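You operate a simulated robot arm through the tools that you are given. There is no shell and no other tool. Be economical: measure what you need, move in short steps, check, and stop when the job is done.

You run a simulated two-armed robot. Do the job below in one go: nothing can be reset, and whatever is moved stays where it is left.

TASK
Pick up the cardboard core from the clear middle of the grey bench with one hand, pass it to the other hand and put it on the top of the green bench. Set down upright: cardboard core.

It is judged by the outcome, as a careful person would: the job done as asked, and still so three seconds after it is handed in. It fails if anything else is knocked over, pushed out of place, dropped, spilled or broken.

THE ROBOT
Two 7-joint arms with two-finger parallel grippers on one trunk, on a base that drives. Base frame: it is fixed to the floor where the robot stands at the start and does not move with it; the origin is under the middle of the robot, x ahead of it, y to its left, z up; the surface under the hand at the start is at about z = 860. Readings come in mm, degrees, newtons and seconds.
The left shoulder is at the start at [50, 209, 1196], the right one opposite. With the tool pointing down near the work surface each hand reaches from about 260 to 900 mm from the robot's upright axis, wherever it stands, measured 20 degrees to its own side. Places, roughly: top of the green bench [1000, 2600, 800]. Payload 4.4 kg a hand.
Tool frame (each hand has its own): the origin (TCP) lies between the finger pads and is the grasp point; the fingertips stand 23 mm ahead of it; z points along the fingers, y is the line along which they close. Largest opening 94 mm; finger width 38, thickness 10; the body of the gripper, 54 by 96 mm, starts 39 mm behind the TCP.
Orientation is told as [roll, pitch, yaw] about the base's x, y, z axes, in that order, counted from this pose: with the fingers straight down and closing along the base's y, the tool's x points along the base's -x, its y along +y and its z along -z.

THE INTERFACE
- The arms move only by the tool send_rows. It takes "left_deltas", "right_deltas" or both (then of equal length, played together; a hand with none holds still); each is a list of rows, each a list of 7 numbers: the shift along the base's x, y, z in mm, then the turn, a rotation vector about the base's x, y, z in degrees, then the finger opening in mm, from 0 to 94. In form: [[x, y, z, rx, ry, rz, hand], ...]. A call has 1 to 12 rows; each row is the pose to reach, as a shift and turn from the pose commanded when the call began. A row lasts 0.2 s, in which the tool goes at most 50 mm and 8.6 degrees; a call with a longer step from one row to the next is refused whole, and so is a gripper value outside its range. Where a pose cannot be reached the arm comes as near as it can. A force on the tool above 40 N (or 10 N above the force at the start of the call, whichever is more), or a blocked arm, ends the call early, and 0.2 s more pass. Each finger travels about 108 mm/s and halts on what it meets, pressing with about 23 N; the grip force reading is that of the motor and also rises with nothing between the fingers. The clock runs only during rows and for 0.2 s after the last one: add rows that repeat a pose to give the fingers time. It gives the time, the measured TCP pose, the force on the tool (base axes), the opening and the grip force at its end, in the units of the frame above (readings bear some noise), with the torque about the TCP (base axes, N m) and any sound that the robot's microphone picked up.
- Cameras (640 x 400 px; columns grow to the right, rows downward): "scene" is now at [166.4, -13.1, 1382.8]; the picture's right is [-0.00, -1.00, 0.00], its down [-0.50, 0.00, -0.87] and it looks along [0.87, -0.00, -0.50] (base axes); focal length 276 px, centre (320, 200). "left" rides on the left gripper at [87, -16, -74] in its tool frame; the picture's right is [0.18, 0.98, 0.00], its down [-0.58, 0.11, -0.81] and it looks along [-0.79, 0.15, 0.59] (tool axes); focal length 243 px, centre (320, 200). "right" rides on the right gripper at [86, 16, -75] in its tool frame; the picture's right is [-0.18, 0.98, 0.00], its down [-0.58, -0.11, -0.81] and it looks along [-0.79, -0.15, 0.59] (tool axes); focal length 243 px, centre (320, 200). There is no depth. A picture from a camera that has moved, and an enlarged one, comes with that camera's place and axes in the base frame and with its lens. The place of the scene camera against the robot may be out by one fixed shift of up to 25 mm in any direction.
- get_image(camera): a new picture of that camera. No time passes.
- lift_body(by): slides the trunk up (or, below 0, down) by that many mm; the arms and the scene camera ride with it, the base frame stays. It gives what a move gives, with no picture.
- base_move(legs): drives the robot by 1 to 6 legs, each [ahead, left, turn to the left] in mm, mm and degrees, along the robot's own axes; the way and the turn of a leg run together, so that a leg with both is an arc; at most 1500 mm and 180 degrees a leg. The arms and the cameras ride along, it lands a little off, and it stops where it bumps. It gives what a move gives.
- aim_head(pan, tilt): turns the head with the scene camera to pan (to the left, within 80 degrees either way) and tilt (down, from -29 to 69), counted from straight ahead of the robot. It gives what a move gives.
- zoom(camera, box): a new picture of the part [left, top, right, bottom] of that camera's present view, enlarged. No time passes.
- sign_off(): hands the job in; it is judged then, once.

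Work in short steps. Places have to be worked out from the pictures, the camera data and where the tool is seen: move nearer, look again, correct. Check each grasp and each placing, and mend what went wrong. You have 120 turns and 100 pictures in all, those below and enlarged ones among them. Open the grippers and draw the arms clear of the work before you hand the job in, unless the task says otherwise; then end with one line.

The tools are called as name(argument=value, ...) on one line, values as JSON. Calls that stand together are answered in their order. send_rows: Moves the arms, as the interface text tells. Its arguments: {"type":"object","properties":{"left_deltas":{"type":"array"},"right_deltas":{"type":"array"}},"required":[]} The other tools are called the same way: lift_body (by) slides the trunk up or down; base_move (legs) drives the base; aim_head (pan, tilt) turns the head that bears the scene camera; get_image (camera) takes a picture; zoom (camera, box) takes an enlarged picture of a part of a camera's view; sign_off () hands the job in.

At the start:

```text
time_s: 0.0
left_tool_pos: [566.8, 232.8, 1188.6]
left_tcp_rot: [0.1, 0.1, 0.1]
left_ft_force: [-0.6, 0.6, -0.2]
left_torque: [0.0, -0.03, -0.02]
left_gripper_width: 93.9
left_finger_force: 0.2
right_tool_pos: [405.9, -148.1, 1184.4]
right_tcp_rot: [0.1, 0.0, 0.0]
right_ft_force: [0.0, -0.3, -0.3]
right_torque: [0.0, 0.0, -0.01]
right_gripper_width: 93.7
right_finger_force: 0.0
trunk travel left (down, up): [-275.0, 288.0]
robot x, y, heading: [0.7, -1.6, -0.0]
head pan, tilt: [0.0, 30.1]
```

scene: 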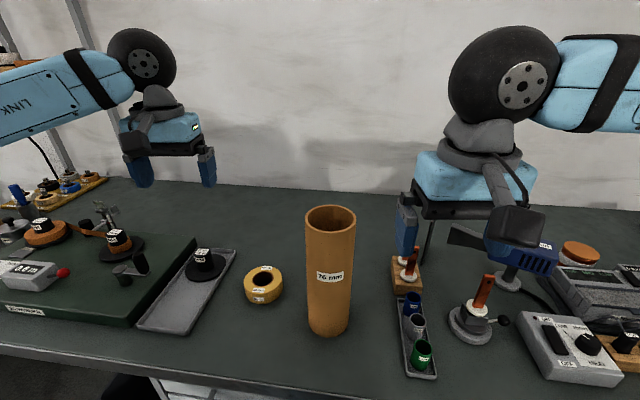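
right: 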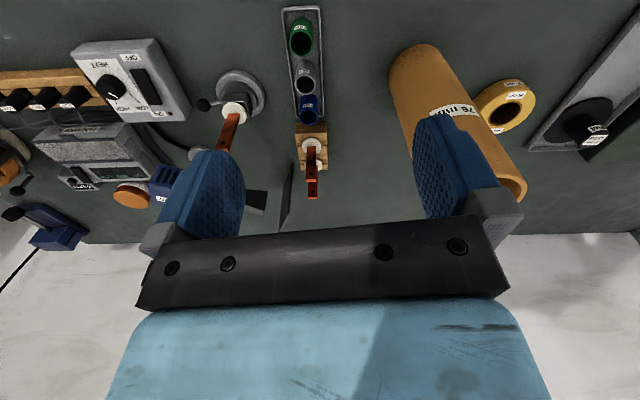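
left: 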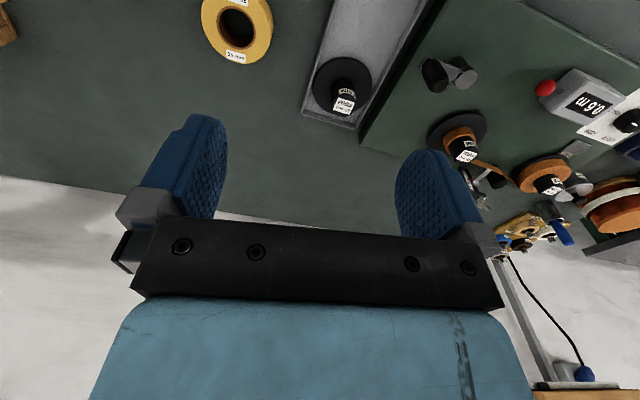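

The core stands at about x 542, y -30, is about 270 mm tall and 80 mm across, and the space above it is clear. First I look towards the green bench so I can choose the hands and the route.

aim_head(pan=68, tilt=20)

get_image(camera="scene")

```text
time_s: 1.4
left_tool_pos: [566.0, 233.7, 1188.1]
left_tcp_rot: [0.0, 0.0, 0.2]
left_ft_force: [1.0, 0.5, -0.1]
left_torque: [-0.02, 0.0, 0.02]
left_gripper_width: 93.9
left_finger_force: 0.0
right_tool_pos: [406.3, -148.7, 1185.4]
right_tcp_rot: [0.0, -0.1, 0.2]
right_ft_force: [-0.2, -0.4, 0.2]
right_torque: [0.03, -0.01, 0.01]
right_gripper_width: 93.6
right_finger_force: 0.0
trunk travel left (down, up): [-275.0, 288.0]
robot x, y, heading: [-0.8, -2.7, 0.1]
head pan, tilt: [68.0, 20.0]
```

```text
96 pictures are left
camera scene: at [111.0, 73.3, 1399.0], right [0.93, -0.38, 0.0], down [-0.13, -0.32, -0.94], along [0.35, 0.87, -0.34], focal length 276 px, centre (320, 200)
```

scene: 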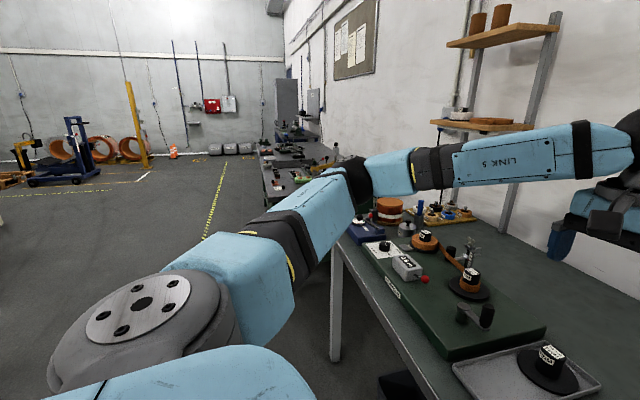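

The green bench stands along the same wall, so I will drive sideways to get there. I turn the head back and bring the right hand above the core to measure it more closely.

aim_head(pan=0, tilt=35)

send_rows(right_deltas=[[0, 0, 45, 0, 0, 0, 94], [0, 0, 90, 0, 0, 0, 94], [30, 30, 110, 0, 0, 0, 94], [60, 60, 110, 0, 0, 0, 94], [80, 90, 110, 0, 0, 0, 94], [80, 120, 110, 0, 0, 0, 94], [80, 120, 110, 0, 0, 0, 94]])

get_image(camera="right")

get_image(camera="scene")

get_image(camera="left")

```text
time_s: 2.8
left_tool_pos: [565.5, 233.5, 1189.3]
left_tcp_rot: [0.0, 0.0, 0.1]
left_ft_force: [0.3, 0.3, -0.3]
left_torque: [0.01, 0.0, -0.01]
left_gripper_width: 94.2
left_finger_force: 0.1
right_tool_pos: [406.7, -149.5, 1183.6]
right_tcp_rot: [0.0, 0.0, 0.0]
right_ft_force: [0.4, 0.8, 0.8]
right_torque: [0.02, 0.0, 0.0]
right_gripper_width: 94.0
right_finger_force: 0.0
trunk travel left (down, up): [-275.0, 288.0]
robot x, y, heading: [-0.5, 2.6, -0.4]
head pan, tilt: [0.0, 35.0]
```

```text
time_s: 4.4
left_tool_pos: [566.0, 232.1, 1187.9]
left_tcp_rot: [-0.1, 0.0, 0.0]
left_ft_force: [-0.3, -0.4, 0.3]
left_torque: [-0.01, -0.01, 0.01]
left_gripper_width: 94.1
left_finger_force: 0.0
right_tool_pos: [486.0, -30.7, 1294.5]
right_tcp_rot: [0.1, 0.0, 0.0]
right_ft_force: [-0.4, -0.1, 0.7]
right_torque: [0.02, 0.0, -0.01]
right_gripper_width: 94.2
right_finger_force: 0.0
trunk travel left (down, up): [-275.0, 288.0]
robot x, y, heading: [2.7, 1.4, 0.2]
head pan, tilt: [0.0, 35.0]
```

```text
95 pictures are left
camera right: at [400.2, -14.3, 1369.1], right [0.18, 0.98, 0.0], down [0.58, -0.11, 0.81], along [0.79, -0.15, -0.59], focal length 243 px, centre (320, 200)
```

right: 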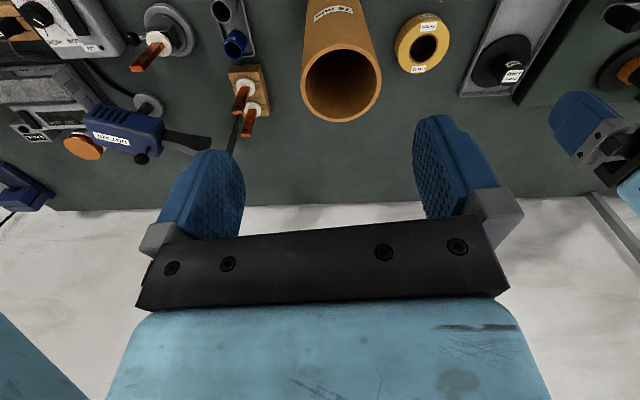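

```text
94 pictures are left
camera scene: at [163.9, -14.1, 1375.2], right [0.0, -1.0, 0.0], down [-0.57, 0.0, -0.82], along [0.82, 0.0, -0.57], focal length 276 px, centre (320, 200)
```

scene: 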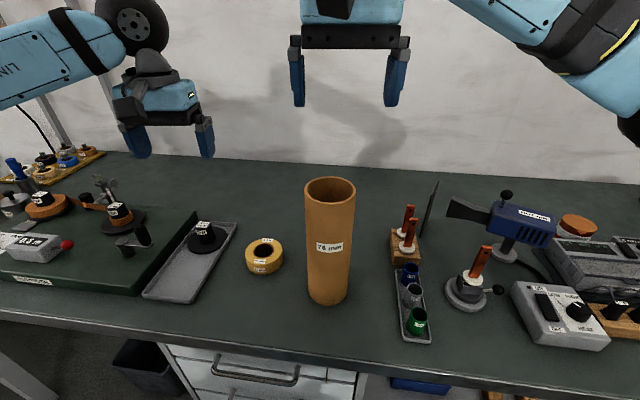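

```text
93 pictures are left
camera left: at [480.0, 215.8, 1261.9], right [-0.18, 0.98, 0.0], down [0.58, 0.11, 0.81], along [0.79, 0.15, -0.59], focal length 243 px, centre (320, 200)
```

left: 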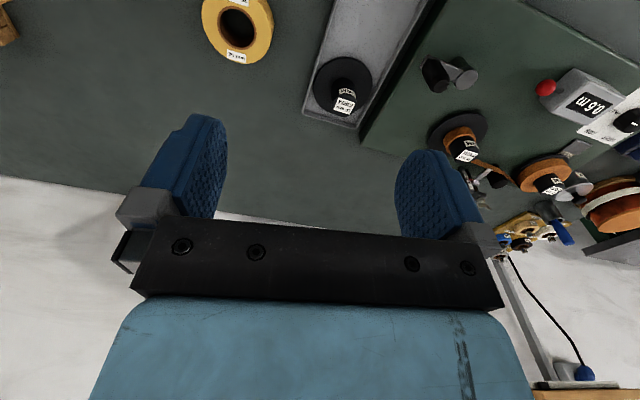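

From the hand camera the rim centre is at about (530, -17) with its top near z 1132. The scene camera appears about 15 mm off in y. I line the right hand up above the rim and look again.

send_rows(right_deltas=[[22, 7, -30, 0, 0, 0, 94], [43, 14, -60, 0, 0, 0, 94], [43, 14, -95, 0, 0, 0, 94], [43, 14, -95, 0, 0, 0, 94]])

get_image(camera="right")

get_image(camera="scene")

```text
time_s: 5.4
left_tool_pos: [566.0, 233.9, 1188.0]
left_tcp_rot: [0.0, 0.0, 0.0]
left_ft_force: [-0.1, 0.6, 1.2]
left_torque: [0.02, 0.02, 0.01]
left_gripper_width: 94.0
left_finger_force: 0.0
right_tool_pos: [528.9, -16.1, 1199.0]
right_tcp_rot: [0.1, 0.0, 0.0]
right_ft_force: [0.0, -0.2, -0.1]
right_torque: [-0.01, 0.02, -0.02]
right_gripper_width: 94.0
right_finger_force: 0.1
trunk travel left (down, up): [-275.0, 288.0]
robot x, y, heading: [-5.0, 0.5, 0.0]
head pan, tilt: [0.0, 35.0]
```

```text
92 pictures are left
camera right: at [443.1, 0.1, 1274.0], right [0.18, 0.98, 0.0], down [0.58, -0.11, 0.81], along [0.79, -0.15, -0.59], focal length 243 px, centre (320, 200)
```

right: 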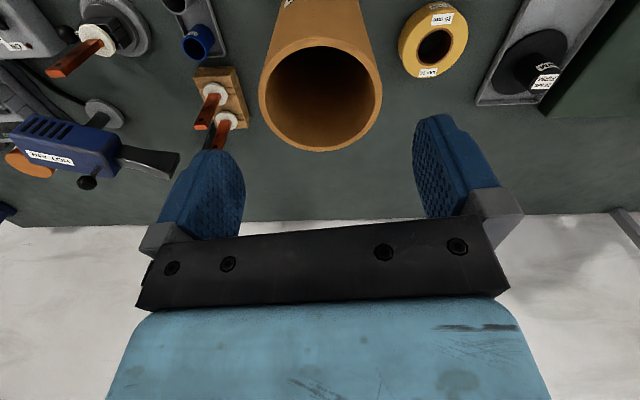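

```text
91 pictures are left
camera scene: at [163.8, -12.6, 1375.2], right [0.0, -1.0, 0.0], down [-0.57, 0.0, -0.82], along [0.82, 0.0, -0.57], focal length 276 px, centre (320, 200)
```

scene: 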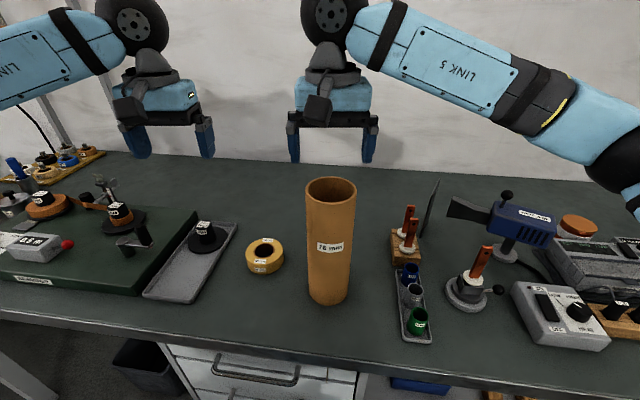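

The rim centre falls on the hand's centre column, so y is right within a millimetre or two, and the diameter is about 82–86 mm. I come down a little, just above the rim, and check once more.

send_rows(right_deltas=[[3, 0, -32, 0, 0, 0, 94], [3, 0, -32, 0, 0, 0, 94]])

get_image(camera="right")

zoom(camera="scene", box=[260, 100, 420, 200])

```text
time_s: 6.0
left_tool_pos: [565.1, 232.8, 1189.5]
left_tcp_rot: [-0.1, 0.0, 0.2]
left_ft_force: [0.4, 0.7, -0.6]
left_torque: [0.03, -0.02, 0.01]
left_gripper_width: 93.9
left_finger_force: 0.2
right_tool_pos: [532.4, -15.2, 1166.8]
right_tcp_rot: [0.0, -0.1, 0.0]
right_ft_force: [-0.3, -0.8, -0.7]
right_torque: [0.0, -0.01, 0.0]
right_gripper_width: 94.3
right_finger_force: 0.0
trunk travel left (down, up): [-275.0, 288.0]
robot x, y, heading: [-1.1, 1.2, 0.1]
head pan, tilt: [0.0, 35.0]
```

```text
90 pictures are left
camera right: at [445.7, 0.6, 1241.7], right [0.18, 0.98, 0.0], down [0.58, -0.11, 0.81], along [0.79, -0.15, -0.59], focal length 243 px, centre (320, 200)
```

right: 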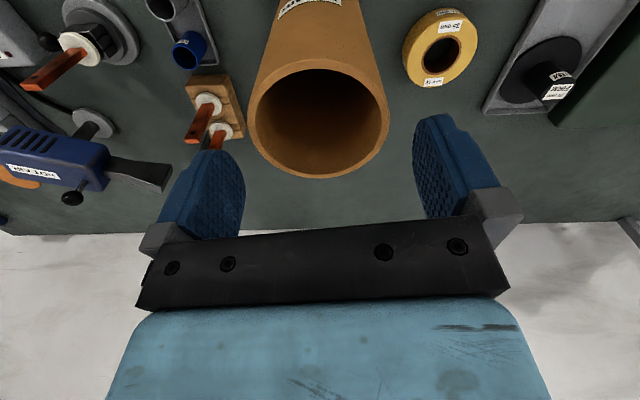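

```text
4.00 times, centred on (340, 150) of scene
camera zoom: at [163.4, -12.7, 1375.3], right [0.0, -1.0, 0.0], down [-0.57, 0.0, -0.82], along [0.82, 0.0, -0.57], focal length 1103 px, centre (240, 400)
```

zoom: 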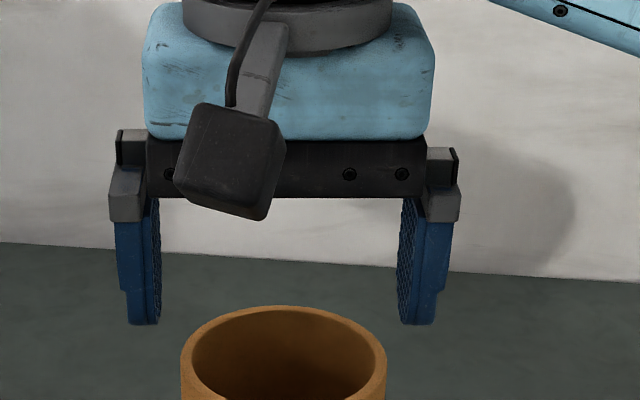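

The core is about 82 mm across, centred at (529, -16) with its rim near z 1121, so the fingers straddle it. I go down about 65 mm around the rim, watching the force.

send_rows(right_deltas=[[-2, 0, -25, 0, 0, 0, 94], [-2, 0, -45, 0, 0, 0, 94], [-2, 0, -65, 0, 0, 0, 94], [-2, 0, -65, 0, 0, 0, 94]])

zoom(camera="scene", box=[250, 130, 410, 230])

get_image(camera="right")

```text
time_s: 7.0
left_tool_pos: [566.0, 233.7, 1186.9]
left_tcp_rot: [-0.1, 0.0, 0.0]
left_ft_force: [-0.1, -0.2, 0.5]
left_torque: [0.01, -0.01, -0.01]
left_gripper_width: 94.1
left_finger_force: 0.1
right_tool_pos: [529.3, -13.2, 1104.5]
right_tcp_rot: [0.1, 0.0, 0.1]
right_ft_force: [-0.3, -0.6, 0.4]
right_torque: [0.0, -0.03, -0.05]
right_gripper_width: 94.0
right_finger_force: 0.1
trunk travel left (down, up): [-275.0, 288.0]
robot x, y, heading: [-0.8, 1.2, 0.1]
head pan, tilt: [0.0, 35.0]
```

```text
4.00 times, centred on (330, 180) of scene
camera zoom: at [163.9, -12.9, 1375.2], right [0.0, -1.0, 0.0], down [-0.57, 0.0, -0.82], along [0.82, 0.0, -0.57], focal length 1103 px, centre (280, 280)
```

zoom: 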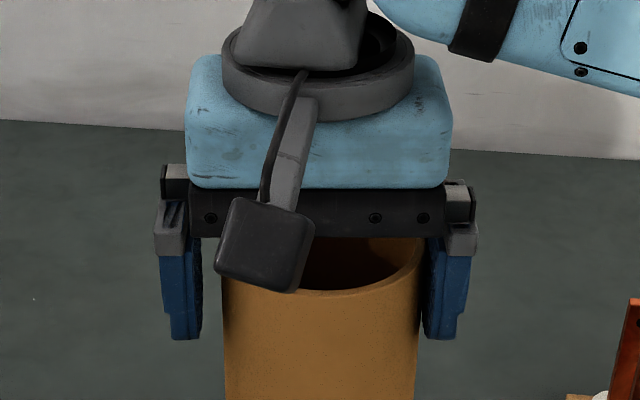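

```text
87 pictures are left
camera right: at [442.6, 2.5, 1178.1], right [0.18, 0.98, 0.0], down [0.58, -0.11, 0.81], along [0.79, -0.15, -0.59], focal length 243 px, centre (320, 200)
```

right: 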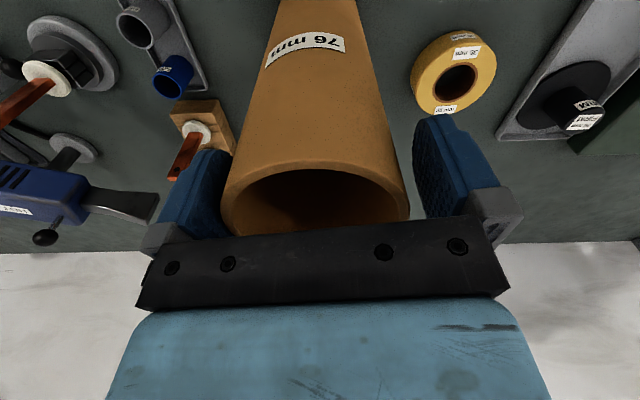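

The fingers straddle the rim, but the gap on the -y side is smaller (about 2 mm against 9). I shift 3 mm towards -y and close.

send_rows(right_deltas=[[0, -3, 0, 0, 0, 0, 94], [0, -3, 0, 0, 0, 0, 88], [0, -3, 0, 0, 0, 0, 70], [0, -3, 0, 0, 0, 0, 70], [0, -3, 0, 0, 0, 0, 70]])

get_image(camera="scene")

```text
time_s: 8.2
left_tool_pos: [566.1, 233.7, 1188.0]
left_tcp_rot: [0.0, 0.0, 0.1]
left_ft_force: [-0.1, -0.5, 0.6]
left_torque: [-0.03, 0.0, -0.01]
left_gripper_width: 94.1
left_finger_force: 0.0
right_tool_pos: [529.6, -16.9, 1103.3]
right_tcp_rot: [-0.1, -0.1, 0.0]
right_ft_force: [-0.4, 0.2, 0.9]
right_torque: [0.12, 0.06, 0.03]
right_gripper_width: 81.8
right_finger_force: 22.5
trunk travel left (down, up): [-275.0, 288.0]
robot x, y, heading: [1.6, 1.6, 0.0]
head pan, tilt: [0.0, 35.0]
```

```text
86 pictures are left
camera scene: at [164.0, -13.0, 1375.1], right [0.0, -1.0, 0.0], down [-0.57, 0.0, -0.82], along [0.82, 0.0, -0.57], focal length 276 px, centre (320, 200)
```

scene: 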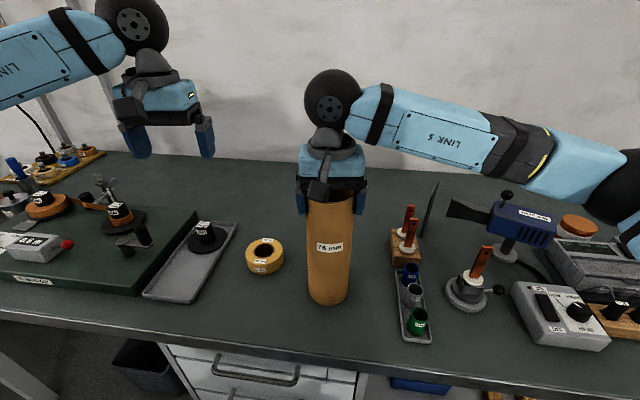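

The grip is firm on the core, width 81.8 mm. I lift it straight up, keeping the same opening command.

send_rows(right_deltas=[[0, 0, 15, 0, 0, 0, 70], [0, 0, 40, 0, 0, 0, 70], [0, 0, 75, 0, 0, 0, 70], [0, 0, 110, 0, 0, 0, 70], [0, 0, 145, 0, 0, 0, 70], [0, 0, 170, 0, 0, 0, 70], [0, 0, 170, 0, 0, 0, 70]])

get_image(camera="scene")

```text
time_s: 9.8
left_tool_pos: [566.2, 232.9, 1187.5]
left_tcp_rot: [0.0, 0.1, 0.2]
left_ft_force: [0.5, -0.4, -1.0]
left_torque: [0.02, 0.0, -0.01]
left_gripper_width: 94.0
left_finger_force: 0.0
right_tool_pos: [533.2, -16.9, 1271.9]
right_tcp_rot: [0.0, 0.0, 0.1]
right_ft_force: [-0.3, -0.2, -2.5]
right_torque: [0.0, 0.02, -0.01]
right_gripper_width: 81.6
right_finger_force: 22.5
trunk travel left (down, up): [-275.0, 288.0]
robot x, y, heading: [3.5, -2.1, 0.0]
head pan, tilt: [0.0, 35.0]
```

```text
85 pictures are left
camera scene: at [164.5, -13.2, 1375.1], right [0.0, -1.0, 0.0], down [-0.57, 0.0, -0.82], along [0.82, 0.0, -0.57], focal length 276 px, centre (320, 200)
```

scene: 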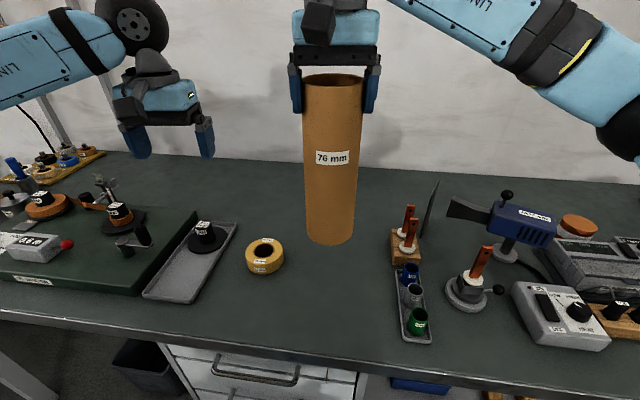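

The core is held level, about 170 mm above the bench, with a light load. I now turn the left hand well away from it, so that its fingers will point towards -y and close along x with its camera on top.

send_rows(left_deltas=[[0, 10, 0, -4.33, 4.33, 4.33, 94], [0, 20, 0, -8.66, 8.66, 8.66, 94], [0, 30, 0, -13, 13, 13, 94], [0, 40, 0, -17.3, 17.3, 17.3, 94], [0, 40, 0, -21.65, 21.65, 21.65, 94], [0, 40, 0, -26, 26, 26, 94], [0, 40, 0, -30.3, 30.3, 30.3, 94], [0, 40, 0, -34.64, 34.64, 34.64, 94], [0, 40, 0, -34.64, 34.64, 34.64, 94]])

get_image(camera="scene")

```text
time_s: 11.8
left_tool_pos: [566.8, 272.9, 1188.5]
left_tcp_rot: [-26.4, 41.9, 26.7]
left_ft_force: [-1.0, 0.1, 0.5]
left_torque: [0.01, 0.03, -0.01]
left_gripper_width: 94.1
left_finger_force: 0.1
right_tool_pos: [533.2, -17.1, 1271.8]
right_tcp_rot: [0.0, 0.0, 0.0]
right_ft_force: [-0.1, 0.9, -2.6]
right_torque: [-0.03, 0.01, -0.01]
right_gripper_width: 82.0
right_finger_force: 22.8
trunk travel left (down, up): [-275.0, 288.0]
robot x, y, heading: [-0.0, 0.5, 0.2]
head pan, tilt: [0.0, 35.0]
```

```text
84 pictures are left
camera scene: at [164.2, -13.3, 1375.1], right [0.0, -1.0, 0.0], down [-0.57, 0.0, -0.82], along [0.82, 0.0, -0.57], focal length 276 px, centre (320, 200)
```

scene: 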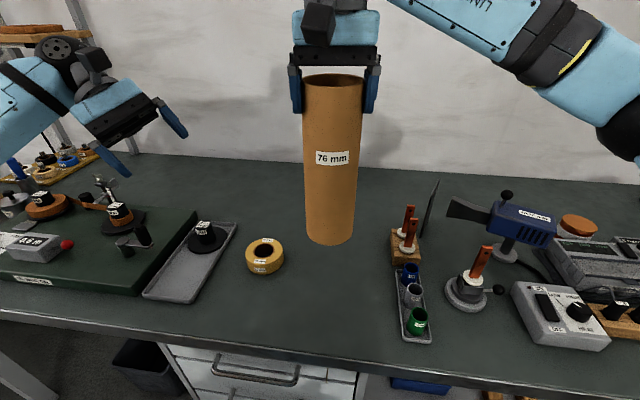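

The turn follows as commanded, so I complete it.

send_rows(left_deltas=[[0, 0, 0, -4.33, 4.33, 4.33, 94], [0, 0, 0, -8.66, 8.66, 8.66, 94], [0, 0, 0, -13, 13, 13, 94], [0, 0, 0, -17.3, 17.3, 17.3, 94], [0, 0, 0, -21.65, 21.65, 21.65, 94], [0, 0, 0, -26, 26, 26, 94], [0, 0, 0, -30.3, 30.3, 30.3, 94], [0, 0, 0, -34.64, 34.64, 34.64, 94], [0, 0, 0, -34.64, 34.64, 34.64, 94]])

get_image(camera="scene")

get_image(camera="left")

```text
time_s: 13.8
left_tool_pos: [567.1, 273.1, 1188.7]
left_tcp_rot: [102.8, 89.9, -167.0]
left_ft_force: [0.4, -0.5, 0.2]
left_torque: [-0.02, 0.03, -0.01]
left_gripper_width: 94.0
left_finger_force: 0.0
right_tool_pos: [533.0, -17.8, 1272.0]
right_tcp_rot: [0.0, 0.0, 0.0]
right_ft_force: [0.4, -0.1, -1.6]
right_torque: [0.0, 0.05, -0.02]
right_gripper_width: 81.6
right_finger_force: 23.4
trunk travel left (down, up): [-275.0, 288.0]
robot x, y, heading: [-0.3, 2.1, -0.1]
head pan, tilt: [0.0, 35.0]
```

```text
83 pictures are left
camera scene: at [164.4, -13.2, 1375.1], right [0.0, -1.0, 0.0], down [-0.57, 0.0, -0.82], along [0.82, 0.0, -0.57], focal length 276 px, centre (320, 200)
```

scene: 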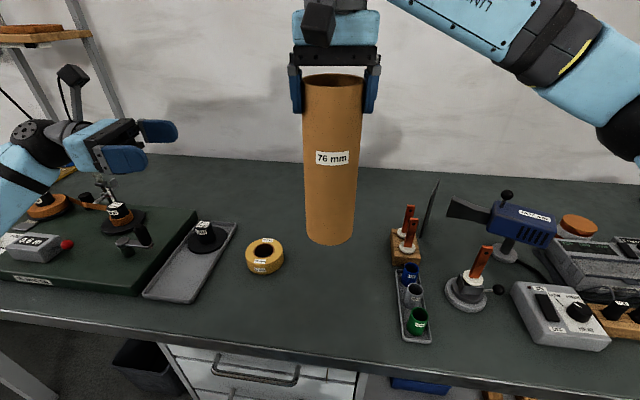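

```text
82 pictures are left
camera left: at [583.8, 348.1, 1273.5], right [-0.98, 0.0, 0.19], down [-0.11, 0.81, -0.58], along [-0.15, -0.59, -0.79], focal length 243 px, centre (320, 200)
```

left: 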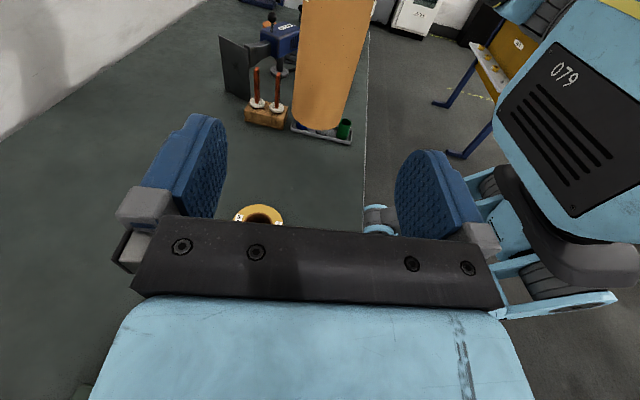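

The left hand now points towards -y. I bring it to x 532, z 1130 and move in to 100 mm short of the core, then check how it lines up.

send_rows(left_deltas=[[-12, 0, -20, 0, 0, 0, 94], [-24, 0, -40, 0, 0, 0, 94], [-35, -20, -58, 0, 0, 0, 94], [-35, -60, -58, 0, 0, 0, 94], [-35, -100, -58, 0, 0, 0, 94], [-35, -140, -58, 0, 0, 0, 94], [-35, -165, -58, 0, 0, 0, 94], [-35, -180, -58, 0, 0, 0, 94], [-35, -180, -58, 0, 0, 0, 94]])

get_image(camera="scene")

get_image(camera="left")

```text
time_s: 15.8
left_tool_pos: [531.8, 94.3, 1130.5]
left_tcp_rot: [90.3, 89.9, -179.7]
left_ft_force: [0.1, 0.1, 0.1]
left_torque: [0.01, 0.01, 0.0]
left_gripper_width: 93.9
left_finger_force: 0.0
right_tool_pos: [533.2, -17.2, 1271.8]
right_tcp_rot: [0.1, 0.0, 0.0]
right_ft_force: [-0.3, 0.0, -3.8]
right_torque: [0.03, 0.02, -0.03]
right_gripper_width: 81.6
right_finger_force: 23.0
trunk travel left (down, up): [-275.0, 288.0]
robot x, y, heading: [0.5, 0.8, -0.3]
head pan, tilt: [0.0, 35.0]
```

```text
81 pictures are left
camera scene: at [164.2, -12.8, 1375.1], right [0.0, -1.0, 0.0], down [-0.57, 0.0, -0.82], along [0.82, 0.0, -0.57], focal length 276 px, centre (320, 200)
```

scene: 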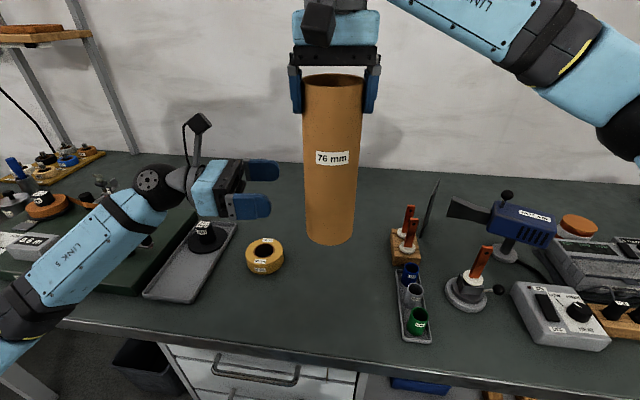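

```text
80 pictures are left
camera left: at [548.3, 168.8, 1215.3], right [-0.98, 0.0, 0.19], down [-0.11, 0.81, -0.58], along [-0.15, -0.59, -0.79], focal length 243 px, centre (320, 200)
```

left: 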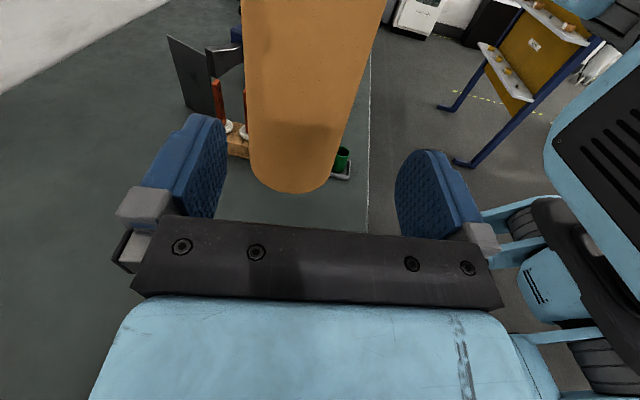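

In the left camera the core sits about 10 mm further in +x than I assumed. I check that against the right camera before closing in.

get_image(camera="right")

zoom(camera="left", box=[200, 0, 440, 200])

```text
79 pictures are left
camera right: at [445.7, -0.7, 1346.8], right [0.18, 0.98, 0.0], down [0.58, -0.11, 0.81], along [0.79, -0.15, -0.59], focal length 243 px, centre (320, 200)
```

right: 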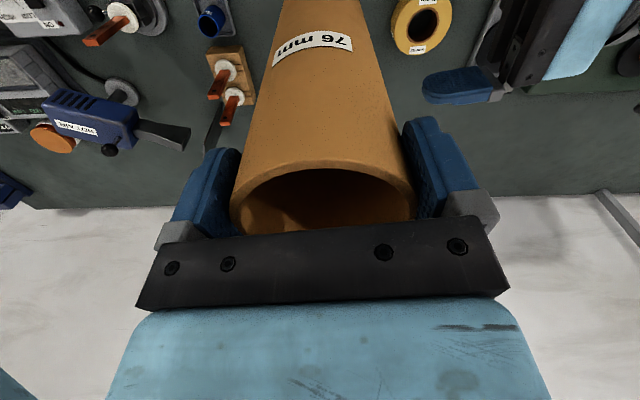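

```text
2.00 times, centred on (320, 100) of left
camera zoom: at [548.3, 168.8, 1215.3], right [-0.98, 0.0, 0.19], down [-0.11, 0.81, -0.58], along [-0.15, -0.59, -0.79], focal length 485 px, centre (320, 400)
```

zoom: 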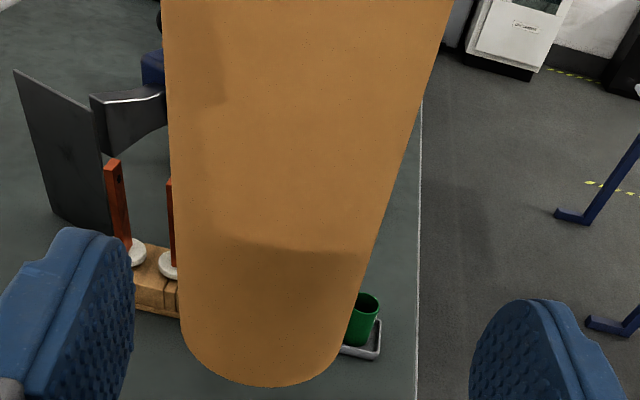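

Both cameras agree: the core's axis is near x 542. I shift the left hand to x 542, slide in until the core is between the pads, and check again before closing.

send_rows(left_deltas=[[10, 0, 0, 0, 0, 0, 94], [10, -25, 0, 0, 0, 0, 94], [10, -40, 0, 0, 0, 0, 94], [10, -40, 0, 0, 0, 0, 94]])

get_image(camera="left")

```text
time_s: 16.8
left_tool_pos: [541.9, 54.5, 1129.2]
left_tcp_rot: [76.4, 89.9, 166.4]
left_ft_force: [0.0, -0.4, -0.4]
left_torque: [0.01, -0.02, 0.01]
left_gripper_width: 93.9
left_finger_force: 0.1
right_tool_pos: [532.5, -16.9, 1270.9]
right_tcp_rot: [0.0, 0.0, 0.0]
right_ft_force: [0.3, 1.1, -2.9]
right_torque: [0.02, 0.03, 0.0]
right_gripper_width: 81.8
right_finger_force: 22.3
trunk travel left (down, up): [-275.0, 288.0]
robot x, y, heading: [-2.2, -0.1, -0.2]
head pan, tilt: [0.0, 35.0]
```

```text
77 pictures are left
camera left: at [558.7, 128.2, 1215.6], right [-0.98, 0.0, 0.19], down [-0.11, 0.81, -0.58], along [-0.15, -0.59, -0.79], focal length 243 px, centre (320, 200)
```

left: 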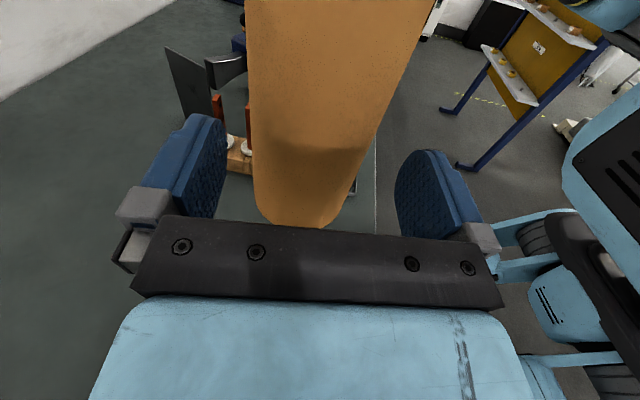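

There is about 3 mm of x offset left, so I add 2 mm and slide in halfway, checking the force.

send_rows(left_deltas=[[2, -15, 0, 0, 0, 0, 94], [2, -30, 0, 0, 0, 0, 94], [2, -40, 0, 0, 0, 0, 94], [2, -40, 0, 0, 0, 0, 94]])

get_image(camera="left")

get_image(camera="scene")

```text
time_s: 17.8
left_tool_pos: [543.4, 12.4, 1129.1]
left_tcp_rot: [94.9, 90.0, -175.1]
left_ft_force: [-0.5, 0.5, 0.2]
left_torque: [0.01, -0.01, -0.01]
left_gripper_width: 94.0
left_finger_force: 0.0
right_tool_pos: [532.8, -17.3, 1272.4]
right_tcp_rot: [-0.1, 0.0, 0.0]
right_ft_force: [0.2, 1.2, -3.0]
right_torque: [-0.01, 0.03, 0.0]
right_gripper_width: 81.6
right_finger_force: 23.1
trunk travel left (down, up): [-275.0, 288.0]
robot x, y, heading: [-1.7, 1.7, -0.0]
head pan, tilt: [0.0, 35.0]
```

```text
76 pictures are left
camera left: at [559.6, 87.3, 1214.4], right [-0.98, 0.0, 0.19], down [-0.11, 0.81, -0.58], along [-0.15, -0.59, -0.79], focal length 243 px, centre (320, 200)
```

left: 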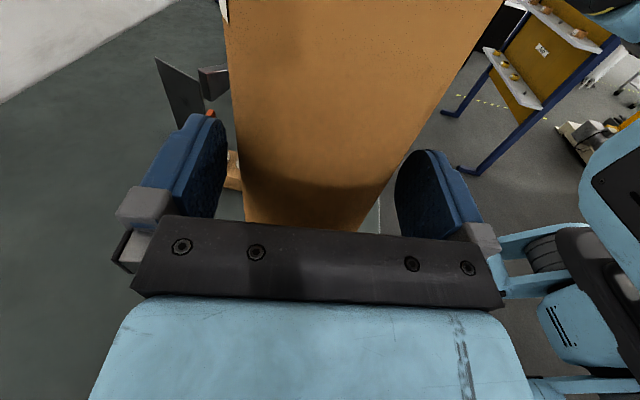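

```text
75 pictures are left
camera scene: at [164.2, -12.8, 1375.1], right [0.0, -1.0, 0.0], down [-0.57, 0.0, -0.82], along [0.82, 0.0, -0.57], focal length 276 px, centre (320, 200)
```

scene: 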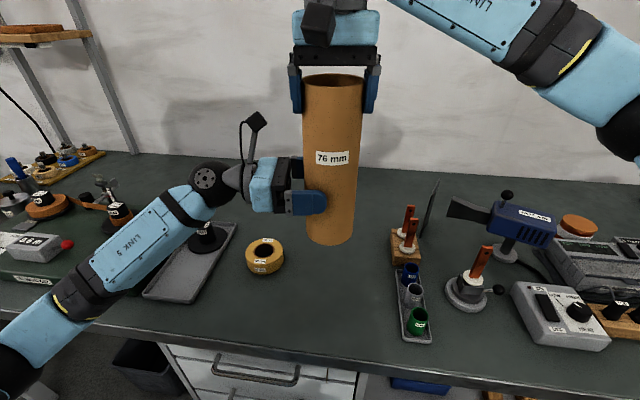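

The alignment is within about 2 mm. The core's radius is 41 mm and the palm is 39 mm behind the TCP, so I stop at y -10 and close gently.

send_rows(left_deltas=[[0, -12, 0, 0, 0, 0, 94], [0, -22, 0, 0, 0, 0, 94], [0, -22, 0, 0, 0, 0, 94], [0, -22, 0, 0, 0, 0, 88], [0, -22, 0, 0, 0, 0, 82], [0, -22, 0, 0, 0, 0, 72], [0, -22, 0, 0, 0, 0, 70], [0, -22, 0, 0, 0, 0, 70]])

get_image(camera="scene")

get_image(camera="left")

```text
time_s: 19.6
left_tool_pos: [543.0, -9.2, 1130.1]
left_tcp_rot: [82.7, 89.9, 172.7]
left_ft_force: [3.1, -2.7, 0.5]
left_torque: [0.08, 0.14, 0.04]
left_gripper_width: 85.3
left_finger_force: 22.5
right_tool_pos: [533.1, -17.2, 1271.9]
right_tcp_rot: [0.0, 0.0, 0.1]
right_ft_force: [-3.4, 2.0, -2.6]
right_torque: [0.24, 0.38, -0.05]
right_gripper_width: 81.5
right_finger_force: 23.1
trunk travel left (down, up): [-275.0, 288.0]
robot x, y, heading: [-0.3, -2.9, -0.1]
head pan, tilt: [0.0, 35.0]
```

```text
74 pictures are left
camera scene: at [164.3, -13.0, 1375.1], right [0.0, -1.0, 0.0], down [-0.57, 0.0, -0.82], along [0.82, 0.0, -0.57], focal length 276 px, centre (320, 200)
```

scene: 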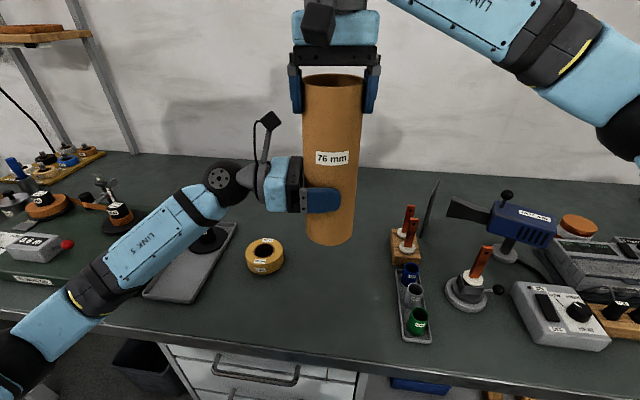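

```text
73 pictures are left
camera left: at [559.8, 65.6, 1215.3], right [-0.98, 0.0, 0.19], down [-0.11, 0.81, -0.58], along [-0.15, -0.59, -0.79], focal length 243 px, centre (320, 200)
```

left: 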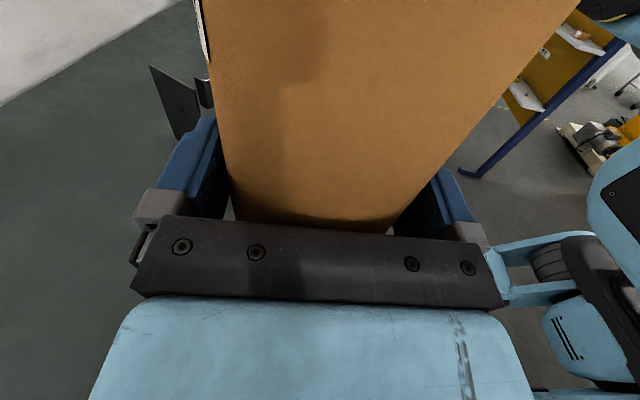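

The left grip reads 85 mm where the right reads 82, so the core may be slightly tilted between the left pads. I zoom in on it before letting go with the right.

zoom(camera="scene", box=[240, 60, 420, 260])

zoom(camera="left", box=[120, 80, 520, 320])

zoom(camera="right", box=[130, 60, 530, 300])

```text
2.00 times, centred on (330, 160) of scene
camera zoom: at [164.3, -13.0, 1375.1], right [0.0, -1.0, 0.0], down [-0.57, 0.0, -0.82], along [0.82, 0.0, -0.57], focal length 552 px, centre (300, 280)
```

zoom: 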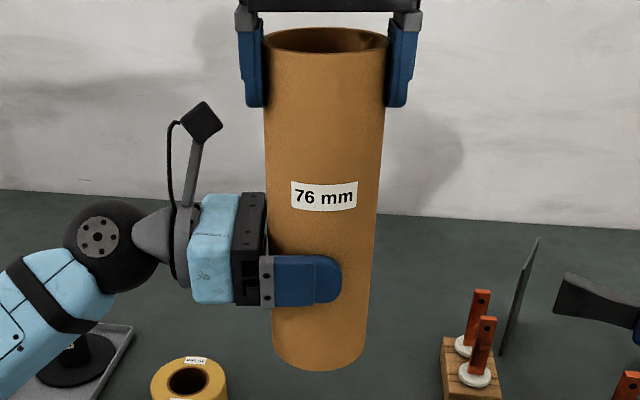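

```text
1.60 times, centred on (320, 200) of left
camera zoom: at [559.8, 65.6, 1215.3], right [-0.98, 0.0, 0.19], down [-0.11, 0.81, -0.58], along [-0.15, -0.59, -0.79], focal length 388 px, centre (320, 200)
```

zoom: 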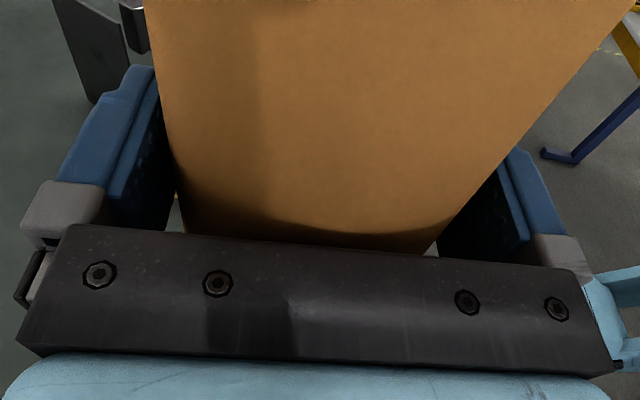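

```text
1.60 times, centred on (330, 180) of right
camera zoom: at [445.8, -0.9, 1346.7], right [0.18, 0.98, 0.0], down [0.58, -0.11, 0.81], along [0.79, -0.15, -0.59], focal length 388 px, centre (304, 232)
```

zoom: 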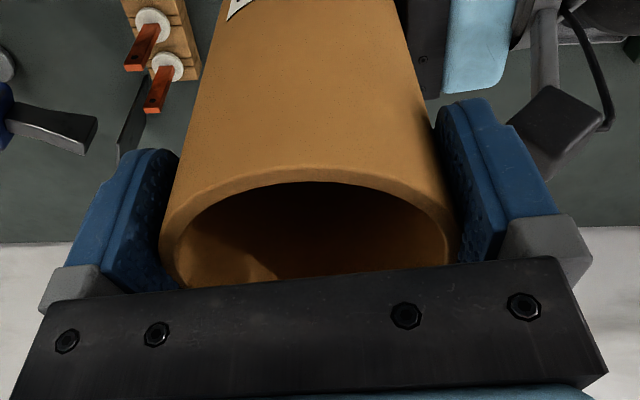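

The pictures show no tilt. The wider reading and the +x reaction on the left hand suggest the core is about 2 mm off centre and touches only one pad. I move the left hand 2 mm in +x and read the width again.

send_rows(left_deltas=[[1, 0, 0, 0, 0, 0, 70], [2, 0, 0, 0, 0, 0, 70], [2, 0, 0, 0, 0, 0, 70], [2, 0, 0, 0, 0, 0, 70]])

```text
time_s: 20.6
left_tool_pos: [544.8, -10.1, 1129.3]
left_tcp_rot: [-55.7, 89.9, 34.1]
left_ft_force: [-16.4, 0.8, -0.3]
left_torque: [0.05, -1.62, -0.17]
left_gripper_width: 85.5
left_finger_force: 23.2
right_tool_pos: [533.4, -18.1, 1273.5]
right_tcp_rot: [-0.1, 0.0, -0.1]
right_ft_force: [16.2, -0.4, -1.3]
right_torque: [-0.06, -0.59, 0.05]
right_gripper_width: 81.6
right_finger_force: 23.2
trunk travel left (down, up): [-275.0, 288.0]
robot x, y, heading: [2.5, -0.4, 0.1]
head pan, tilt: [0.0, 35.0]
```

The force rose at once, so both pads were already gripping. I undo the shift, and the core simply measures a little wider there.

send_rows(left_deltas=[[-1, 0, 0, 0, 0, 0, 70], [-1.7, 0, 0, 0, 0, 0, 70], [-1.7, 0, 0, 0, 0, 0, 70]])

```text
time_s: 21.4
left_tool_pos: [543.3, -8.5, 1130.9]
left_tcp_rot: [85.8, 89.9, 175.8]
left_ft_force: [-11.7, -2.2, 1.1]
left_torque: [0.07, -1.23, 0.01]
left_gripper_width: 85.3
left_finger_force: 23.1
right_tool_pos: [532.8, -16.9, 1272.8]
right_tcp_rot: [0.0, -0.1, 0.1]
right_ft_force: [11.1, 1.2, -1.8]
right_torque: [0.24, -0.31, -0.06]
right_gripper_width: 81.8
right_finger_force: 23.0
trunk travel left (down, up): [-275.0, 288.0]
robot x, y, heading: [1.3, 2.1, -0.2]
head pan, tilt: [0.0, 35.0]
```

There is still some side load left, so I ease back one more millimetre.

send_rows(left_deltas=[[-1, 0, 0, 0, 0, 0, 70], [-1, 0, 0, 0, 0, 0, 70]])

```text
time_s: 22.0
left_tool_pos: [542.7, -9.7, 1129.7]
left_tcp_rot: [84.2, 89.9, 174.4]
left_ft_force: [-0.4, -4.0, 0.3]
left_torque: [0.0, -0.68, 0.06]
left_gripper_width: 85.7
left_finger_force: 22.8
right_tool_pos: [532.8, -17.1, 1271.6]
right_tcp_rot: [-0.2, 0.0, 0.1]
right_ft_force: [1.2, 4.6, -1.4]
right_torque: [0.6, 0.59, 0.02]
right_gripper_width: 82.0
right_finger_force: 23.1
trunk travel left (down, up): [-275.0, 288.0]
robot x, y, heading: [-0.3, -0.8, 0.1]
head pan, tilt: [0.0, 35.0]
```

The loads are balanced. I open the right hand slowly and watch whether the left one holds the core.

send_rows(right_deltas=[[0, 0, 0, 0, 0, 0, 82], [0, 0, 0, 0, 0, 0, 86], [0, 0, 0, 0, 0, 0, 94], [0, 0, 0, 0, 0, 0, 94]])

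get_image(camera="scene")

get_image(camera="right")

```text
time_s: 23.0
left_tool_pos: [543.1, -9.2, 1130.5]
left_tcp_rot: [75.6, 89.9, 165.6]
left_ft_force: [0.2, -0.5, 0.8]
left_torque: [0.02, -0.01, -0.01]
left_gripper_width: 85.5
left_finger_force: 23.0
right_tool_pos: [531.7, -17.6, 1271.5]
right_tcp_rot: [0.1, 0.0, 0.0]
right_ft_force: [-1.2, 0.6, -0.9]
right_torque: [0.01, 0.03, 0.0]
right_gripper_width: 94.1
right_finger_force: 0.0
trunk travel left (down, up): [-275.0, 288.0]
robot x, y, heading: [3.5, -0.1, -0.0]
head pan, tilt: [0.0, 35.0]
```

```text
69 pictures are left
camera scene: at [164.3, -13.0, 1375.1], right [0.0, -1.0, 0.0], down [-0.57, 0.0, -0.82], along [0.82, 0.0, -0.57], focal length 276 px, centre (320, 200)
```

scene: 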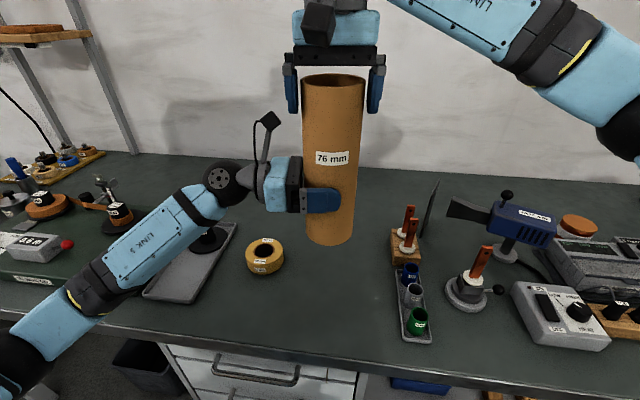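

```text
68 pictures are left
camera right: at [445.9, -1.0, 1346.8], right [0.18, 0.98, 0.0], down [0.58, -0.11, 0.81], along [0.79, -0.15, -0.59], focal length 243 px, centre (320, 200)
```

right: 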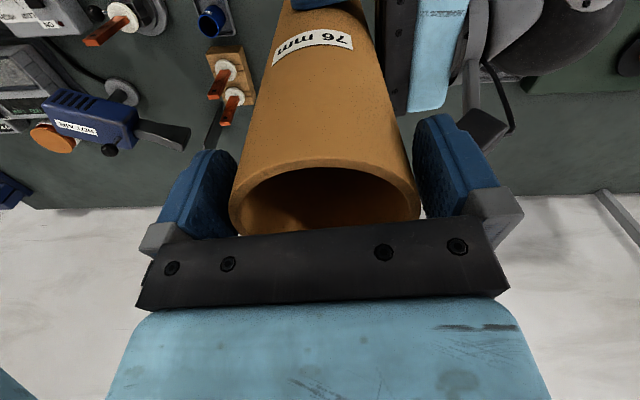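

The left hand holds the core. I draw the right hand straight up and back off the rim.

send_rows(right_deltas=[[0, 0, 10, 0, 0, 0, 94], [0, 0, 30, 0, 0, 0, 94], [0, 0, 60, 0, 0, 0, 94], [0, 0, 90, 0, 0, 0, 94], [-10, -30, 100, 0, 0, 0, 94], [-20, -70, 100, 0, 0, 0, 94], [-40, -110, 100, 0, 0, 0, 94], [-60, -150, 100, 0, 0, 0, 94], [-60, -150, 100, 0, 0, 0, 94]])

get_image(camera="scene")

```text
time_s: 25.0
left_tool_pos: [543.3, -7.9, 1129.4]
left_tcp_rot: [116.2, 89.9, -153.8]
left_ft_force: [-0.5, 0.7, -0.5]
left_torque: [0.0, 0.0, -0.01]
left_gripper_width: 85.4
left_finger_force: 23.6
right_tool_pos: [472.2, -167.5, 1370.7]
right_tcp_rot: [0.0, 0.1, 0.1]
right_ft_force: [0.4, 0.8, -0.4]
right_torque: [0.0, 0.03, 0.0]
right_gripper_width: 94.1
right_finger_force: 0.1
trunk travel left (down, up): [-275.0, 288.0]
robot x, y, heading: [-0.6, 1.5, 0.0]
head pan, tilt: [0.0, 35.0]
```

```text
67 pictures are left
camera scene: at [165.0, -11.5, 1375.0], right [0.0, -1.0, 0.0], down [-0.57, 0.0, -0.82], along [0.82, 0.0, -0.57], focal length 276 px, centre (320, 200)
```

scene: 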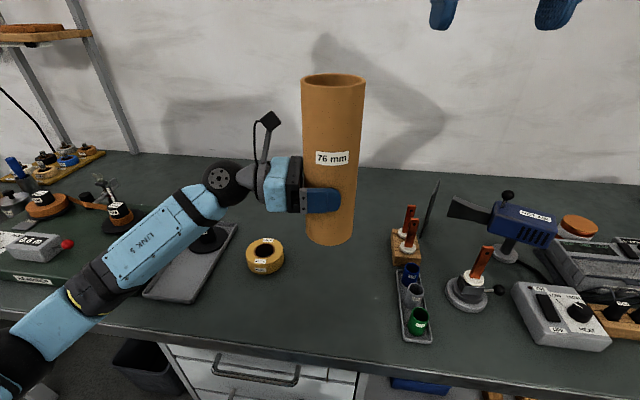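

The handover is done and the core hangs straight in the left hand. I raise the trunk for clearance over the bench items, then back away 450 mm.

lift_body(by=120)

base_move(legs=[[-450, 0, 0]])

aim_head(pan=75, tilt=25)

get_image(camera="scene")

```text
time_s: 26.5
left_tool_pos: [541.5, -9.7, 1248.5]
left_tcp_rot: [78.0, 89.9, 168.0]
left_ft_force: [0.0, 0.1, -3.1]
left_torque: [0.02, -0.01, 0.0]
left_gripper_width: 85.5
left_finger_force: 22.8
right_tool_pos: [472.1, -167.9, 1491.1]
right_tcp_rot: [0.0, 0.0, 0.0]
right_ft_force: [0.0, 0.1, 0.8]
right_torque: [0.01, -0.01, 0.02]
right_gripper_width: 94.0
right_finger_force: 0.0
trunk travel left (down, up): [-395.0, 168.0]
robot x, y, heading: [-1.1, -0.6, -0.0]
head pan, tilt: [0.0, 35.0]
```

```text
time_s: 29.2
left_tool_pos: [91.8, -7.6, 1249.5]
left_tcp_rot: [77.7, 89.9, 168.0]
left_ft_force: [0.4, -0.1, -3.4]
left_torque: [-0.01, -0.03, 0.01]
left_gripper_width: 85.2
left_finger_force: 23.0
right_tool_pos: [21.5, -166.6, 1491.8]
right_tcp_rot: [0.0, 0.0, 0.2]
right_ft_force: [-0.6, 0.3, -1.0]
right_torque: [0.03, 0.01, 0.01]
right_gripper_width: 94.1
right_finger_force: 0.0
trunk travel left (down, up): [-395.0, 168.0]
robot x, y, heading: [-450.9, 2.1, 0.5]
head pan, tilt: [0.0, 35.0]
```

```text
time_s: 30.7
left_tool_pos: [92.9, -6.6, 1250.2]
left_tcp_rot: [74.7, 89.9, 165.0]
left_ft_force: [0.1, 0.6, -2.6]
left_torque: [0.03, -0.01, 0.03]
left_gripper_width: 85.3
left_finger_force: 22.9
right_tool_pos: [21.7, -167.3, 1490.9]
right_tcp_rot: [0.0, 0.0, 0.3]
right_ft_force: [0.6, -0.6, -0.2]
right_torque: [-0.02, -0.02, -0.03]
right_gripper_width: 93.7
right_finger_force: 0.1
trunk travel left (down, up): [-395.0, 168.0]
robot x, y, heading: [-450.1, 2.0, 0.2]
head pan, tilt: [75.0, 25.0]
```

```text
66 pictures are left
camera scene: at [-350.9, 75.3, 1510.9], right [0.97, -0.25, 0.0], down [-0.11, -0.41, -0.91], along [0.23, 0.88, -0.42], focal length 276 px, centre (320, 200)
```

scene: 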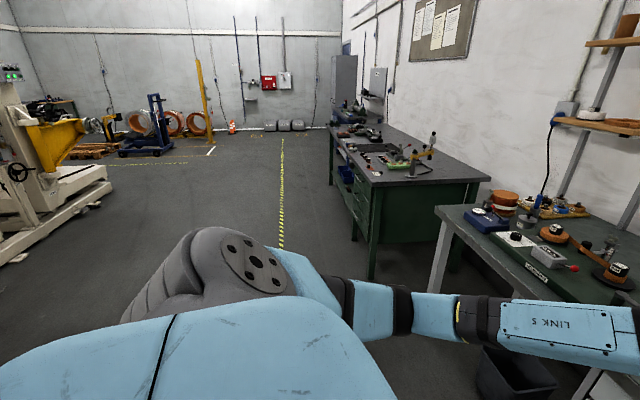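

The floor is clear and the green bench is in view, with its near end at about y 1750 and its front at about x 550. I drive 1900 mm to the left and look at its top.

base_move(legs=[[0, 1000, 0], [0, 900, 0]])

aim_head(pan=15, tilt=30)

get_image(camera="scene")

```text
time_s: 47.6
left_tool_pos: [79.1, 1896.8, 1250.2]
left_tcp_rot: [73.1, 89.9, 164.3]
left_ft_force: [-0.5, 0.8, -2.1]
left_torque: [0.06, 0.01, 0.0]
left_gripper_width: 85.4
left_finger_force: 22.9
right_tool_pos: [12.3, 1735.7, 1491.5]
right_tcp_rot: [-0.1, 0.1, 1.3]
right_ft_force: [-1.0, -0.9, 0.6]
right_torque: [0.01, 0.02, 0.03]
right_gripper_width: 94.1
right_finger_force: 0.1
trunk travel left (down, up): [-395.0, 168.0]
robot x, y, heading: [-461.3, 1896.6, 1.3]
head pan, tilt: [75.0, 25.0]
```

```text
time_s: 48.9
left_tool_pos: [79.6, 1897.3, 1250.2]
left_tcp_rot: [75.1, 89.9, 166.6]
left_ft_force: [0.7, 0.5, -2.9]
left_torque: [0.05, -0.02, 0.0]
left_gripper_width: 85.4
left_finger_force: 23.4
right_tool_pos: [12.0, 1735.0, 1490.7]
right_tcp_rot: [0.1, 0.0, 1.3]
right_ft_force: [-0.7, -0.1, 0.3]
right_torque: [-0.03, -0.01, 0.0]
right_gripper_width: 93.8
right_finger_force: 0.1
trunk travel left (down, up): [-395.0, 168.0]
robot x, y, heading: [-462.9, 1890.6, 1.1]
head pan, tilt: [15.0, 30.0]
```

```text
65 pictures are left
camera scene: at [-300.5, 1907.1, 1502.9], right [0.28, -0.96, 0.0], down [-0.48, -0.14, -0.87], along [0.83, 0.24, -0.5], focal length 276 px, centre (320, 200)
```

scene: 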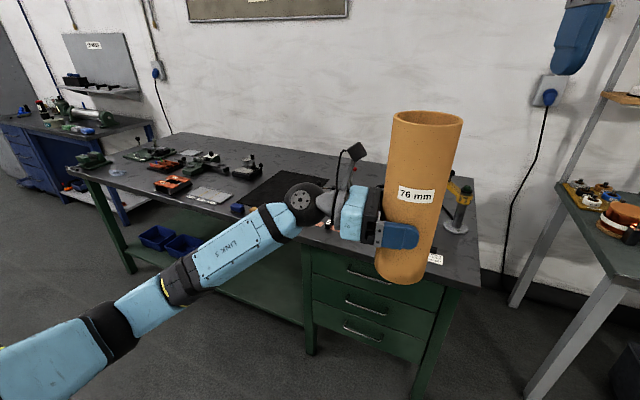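

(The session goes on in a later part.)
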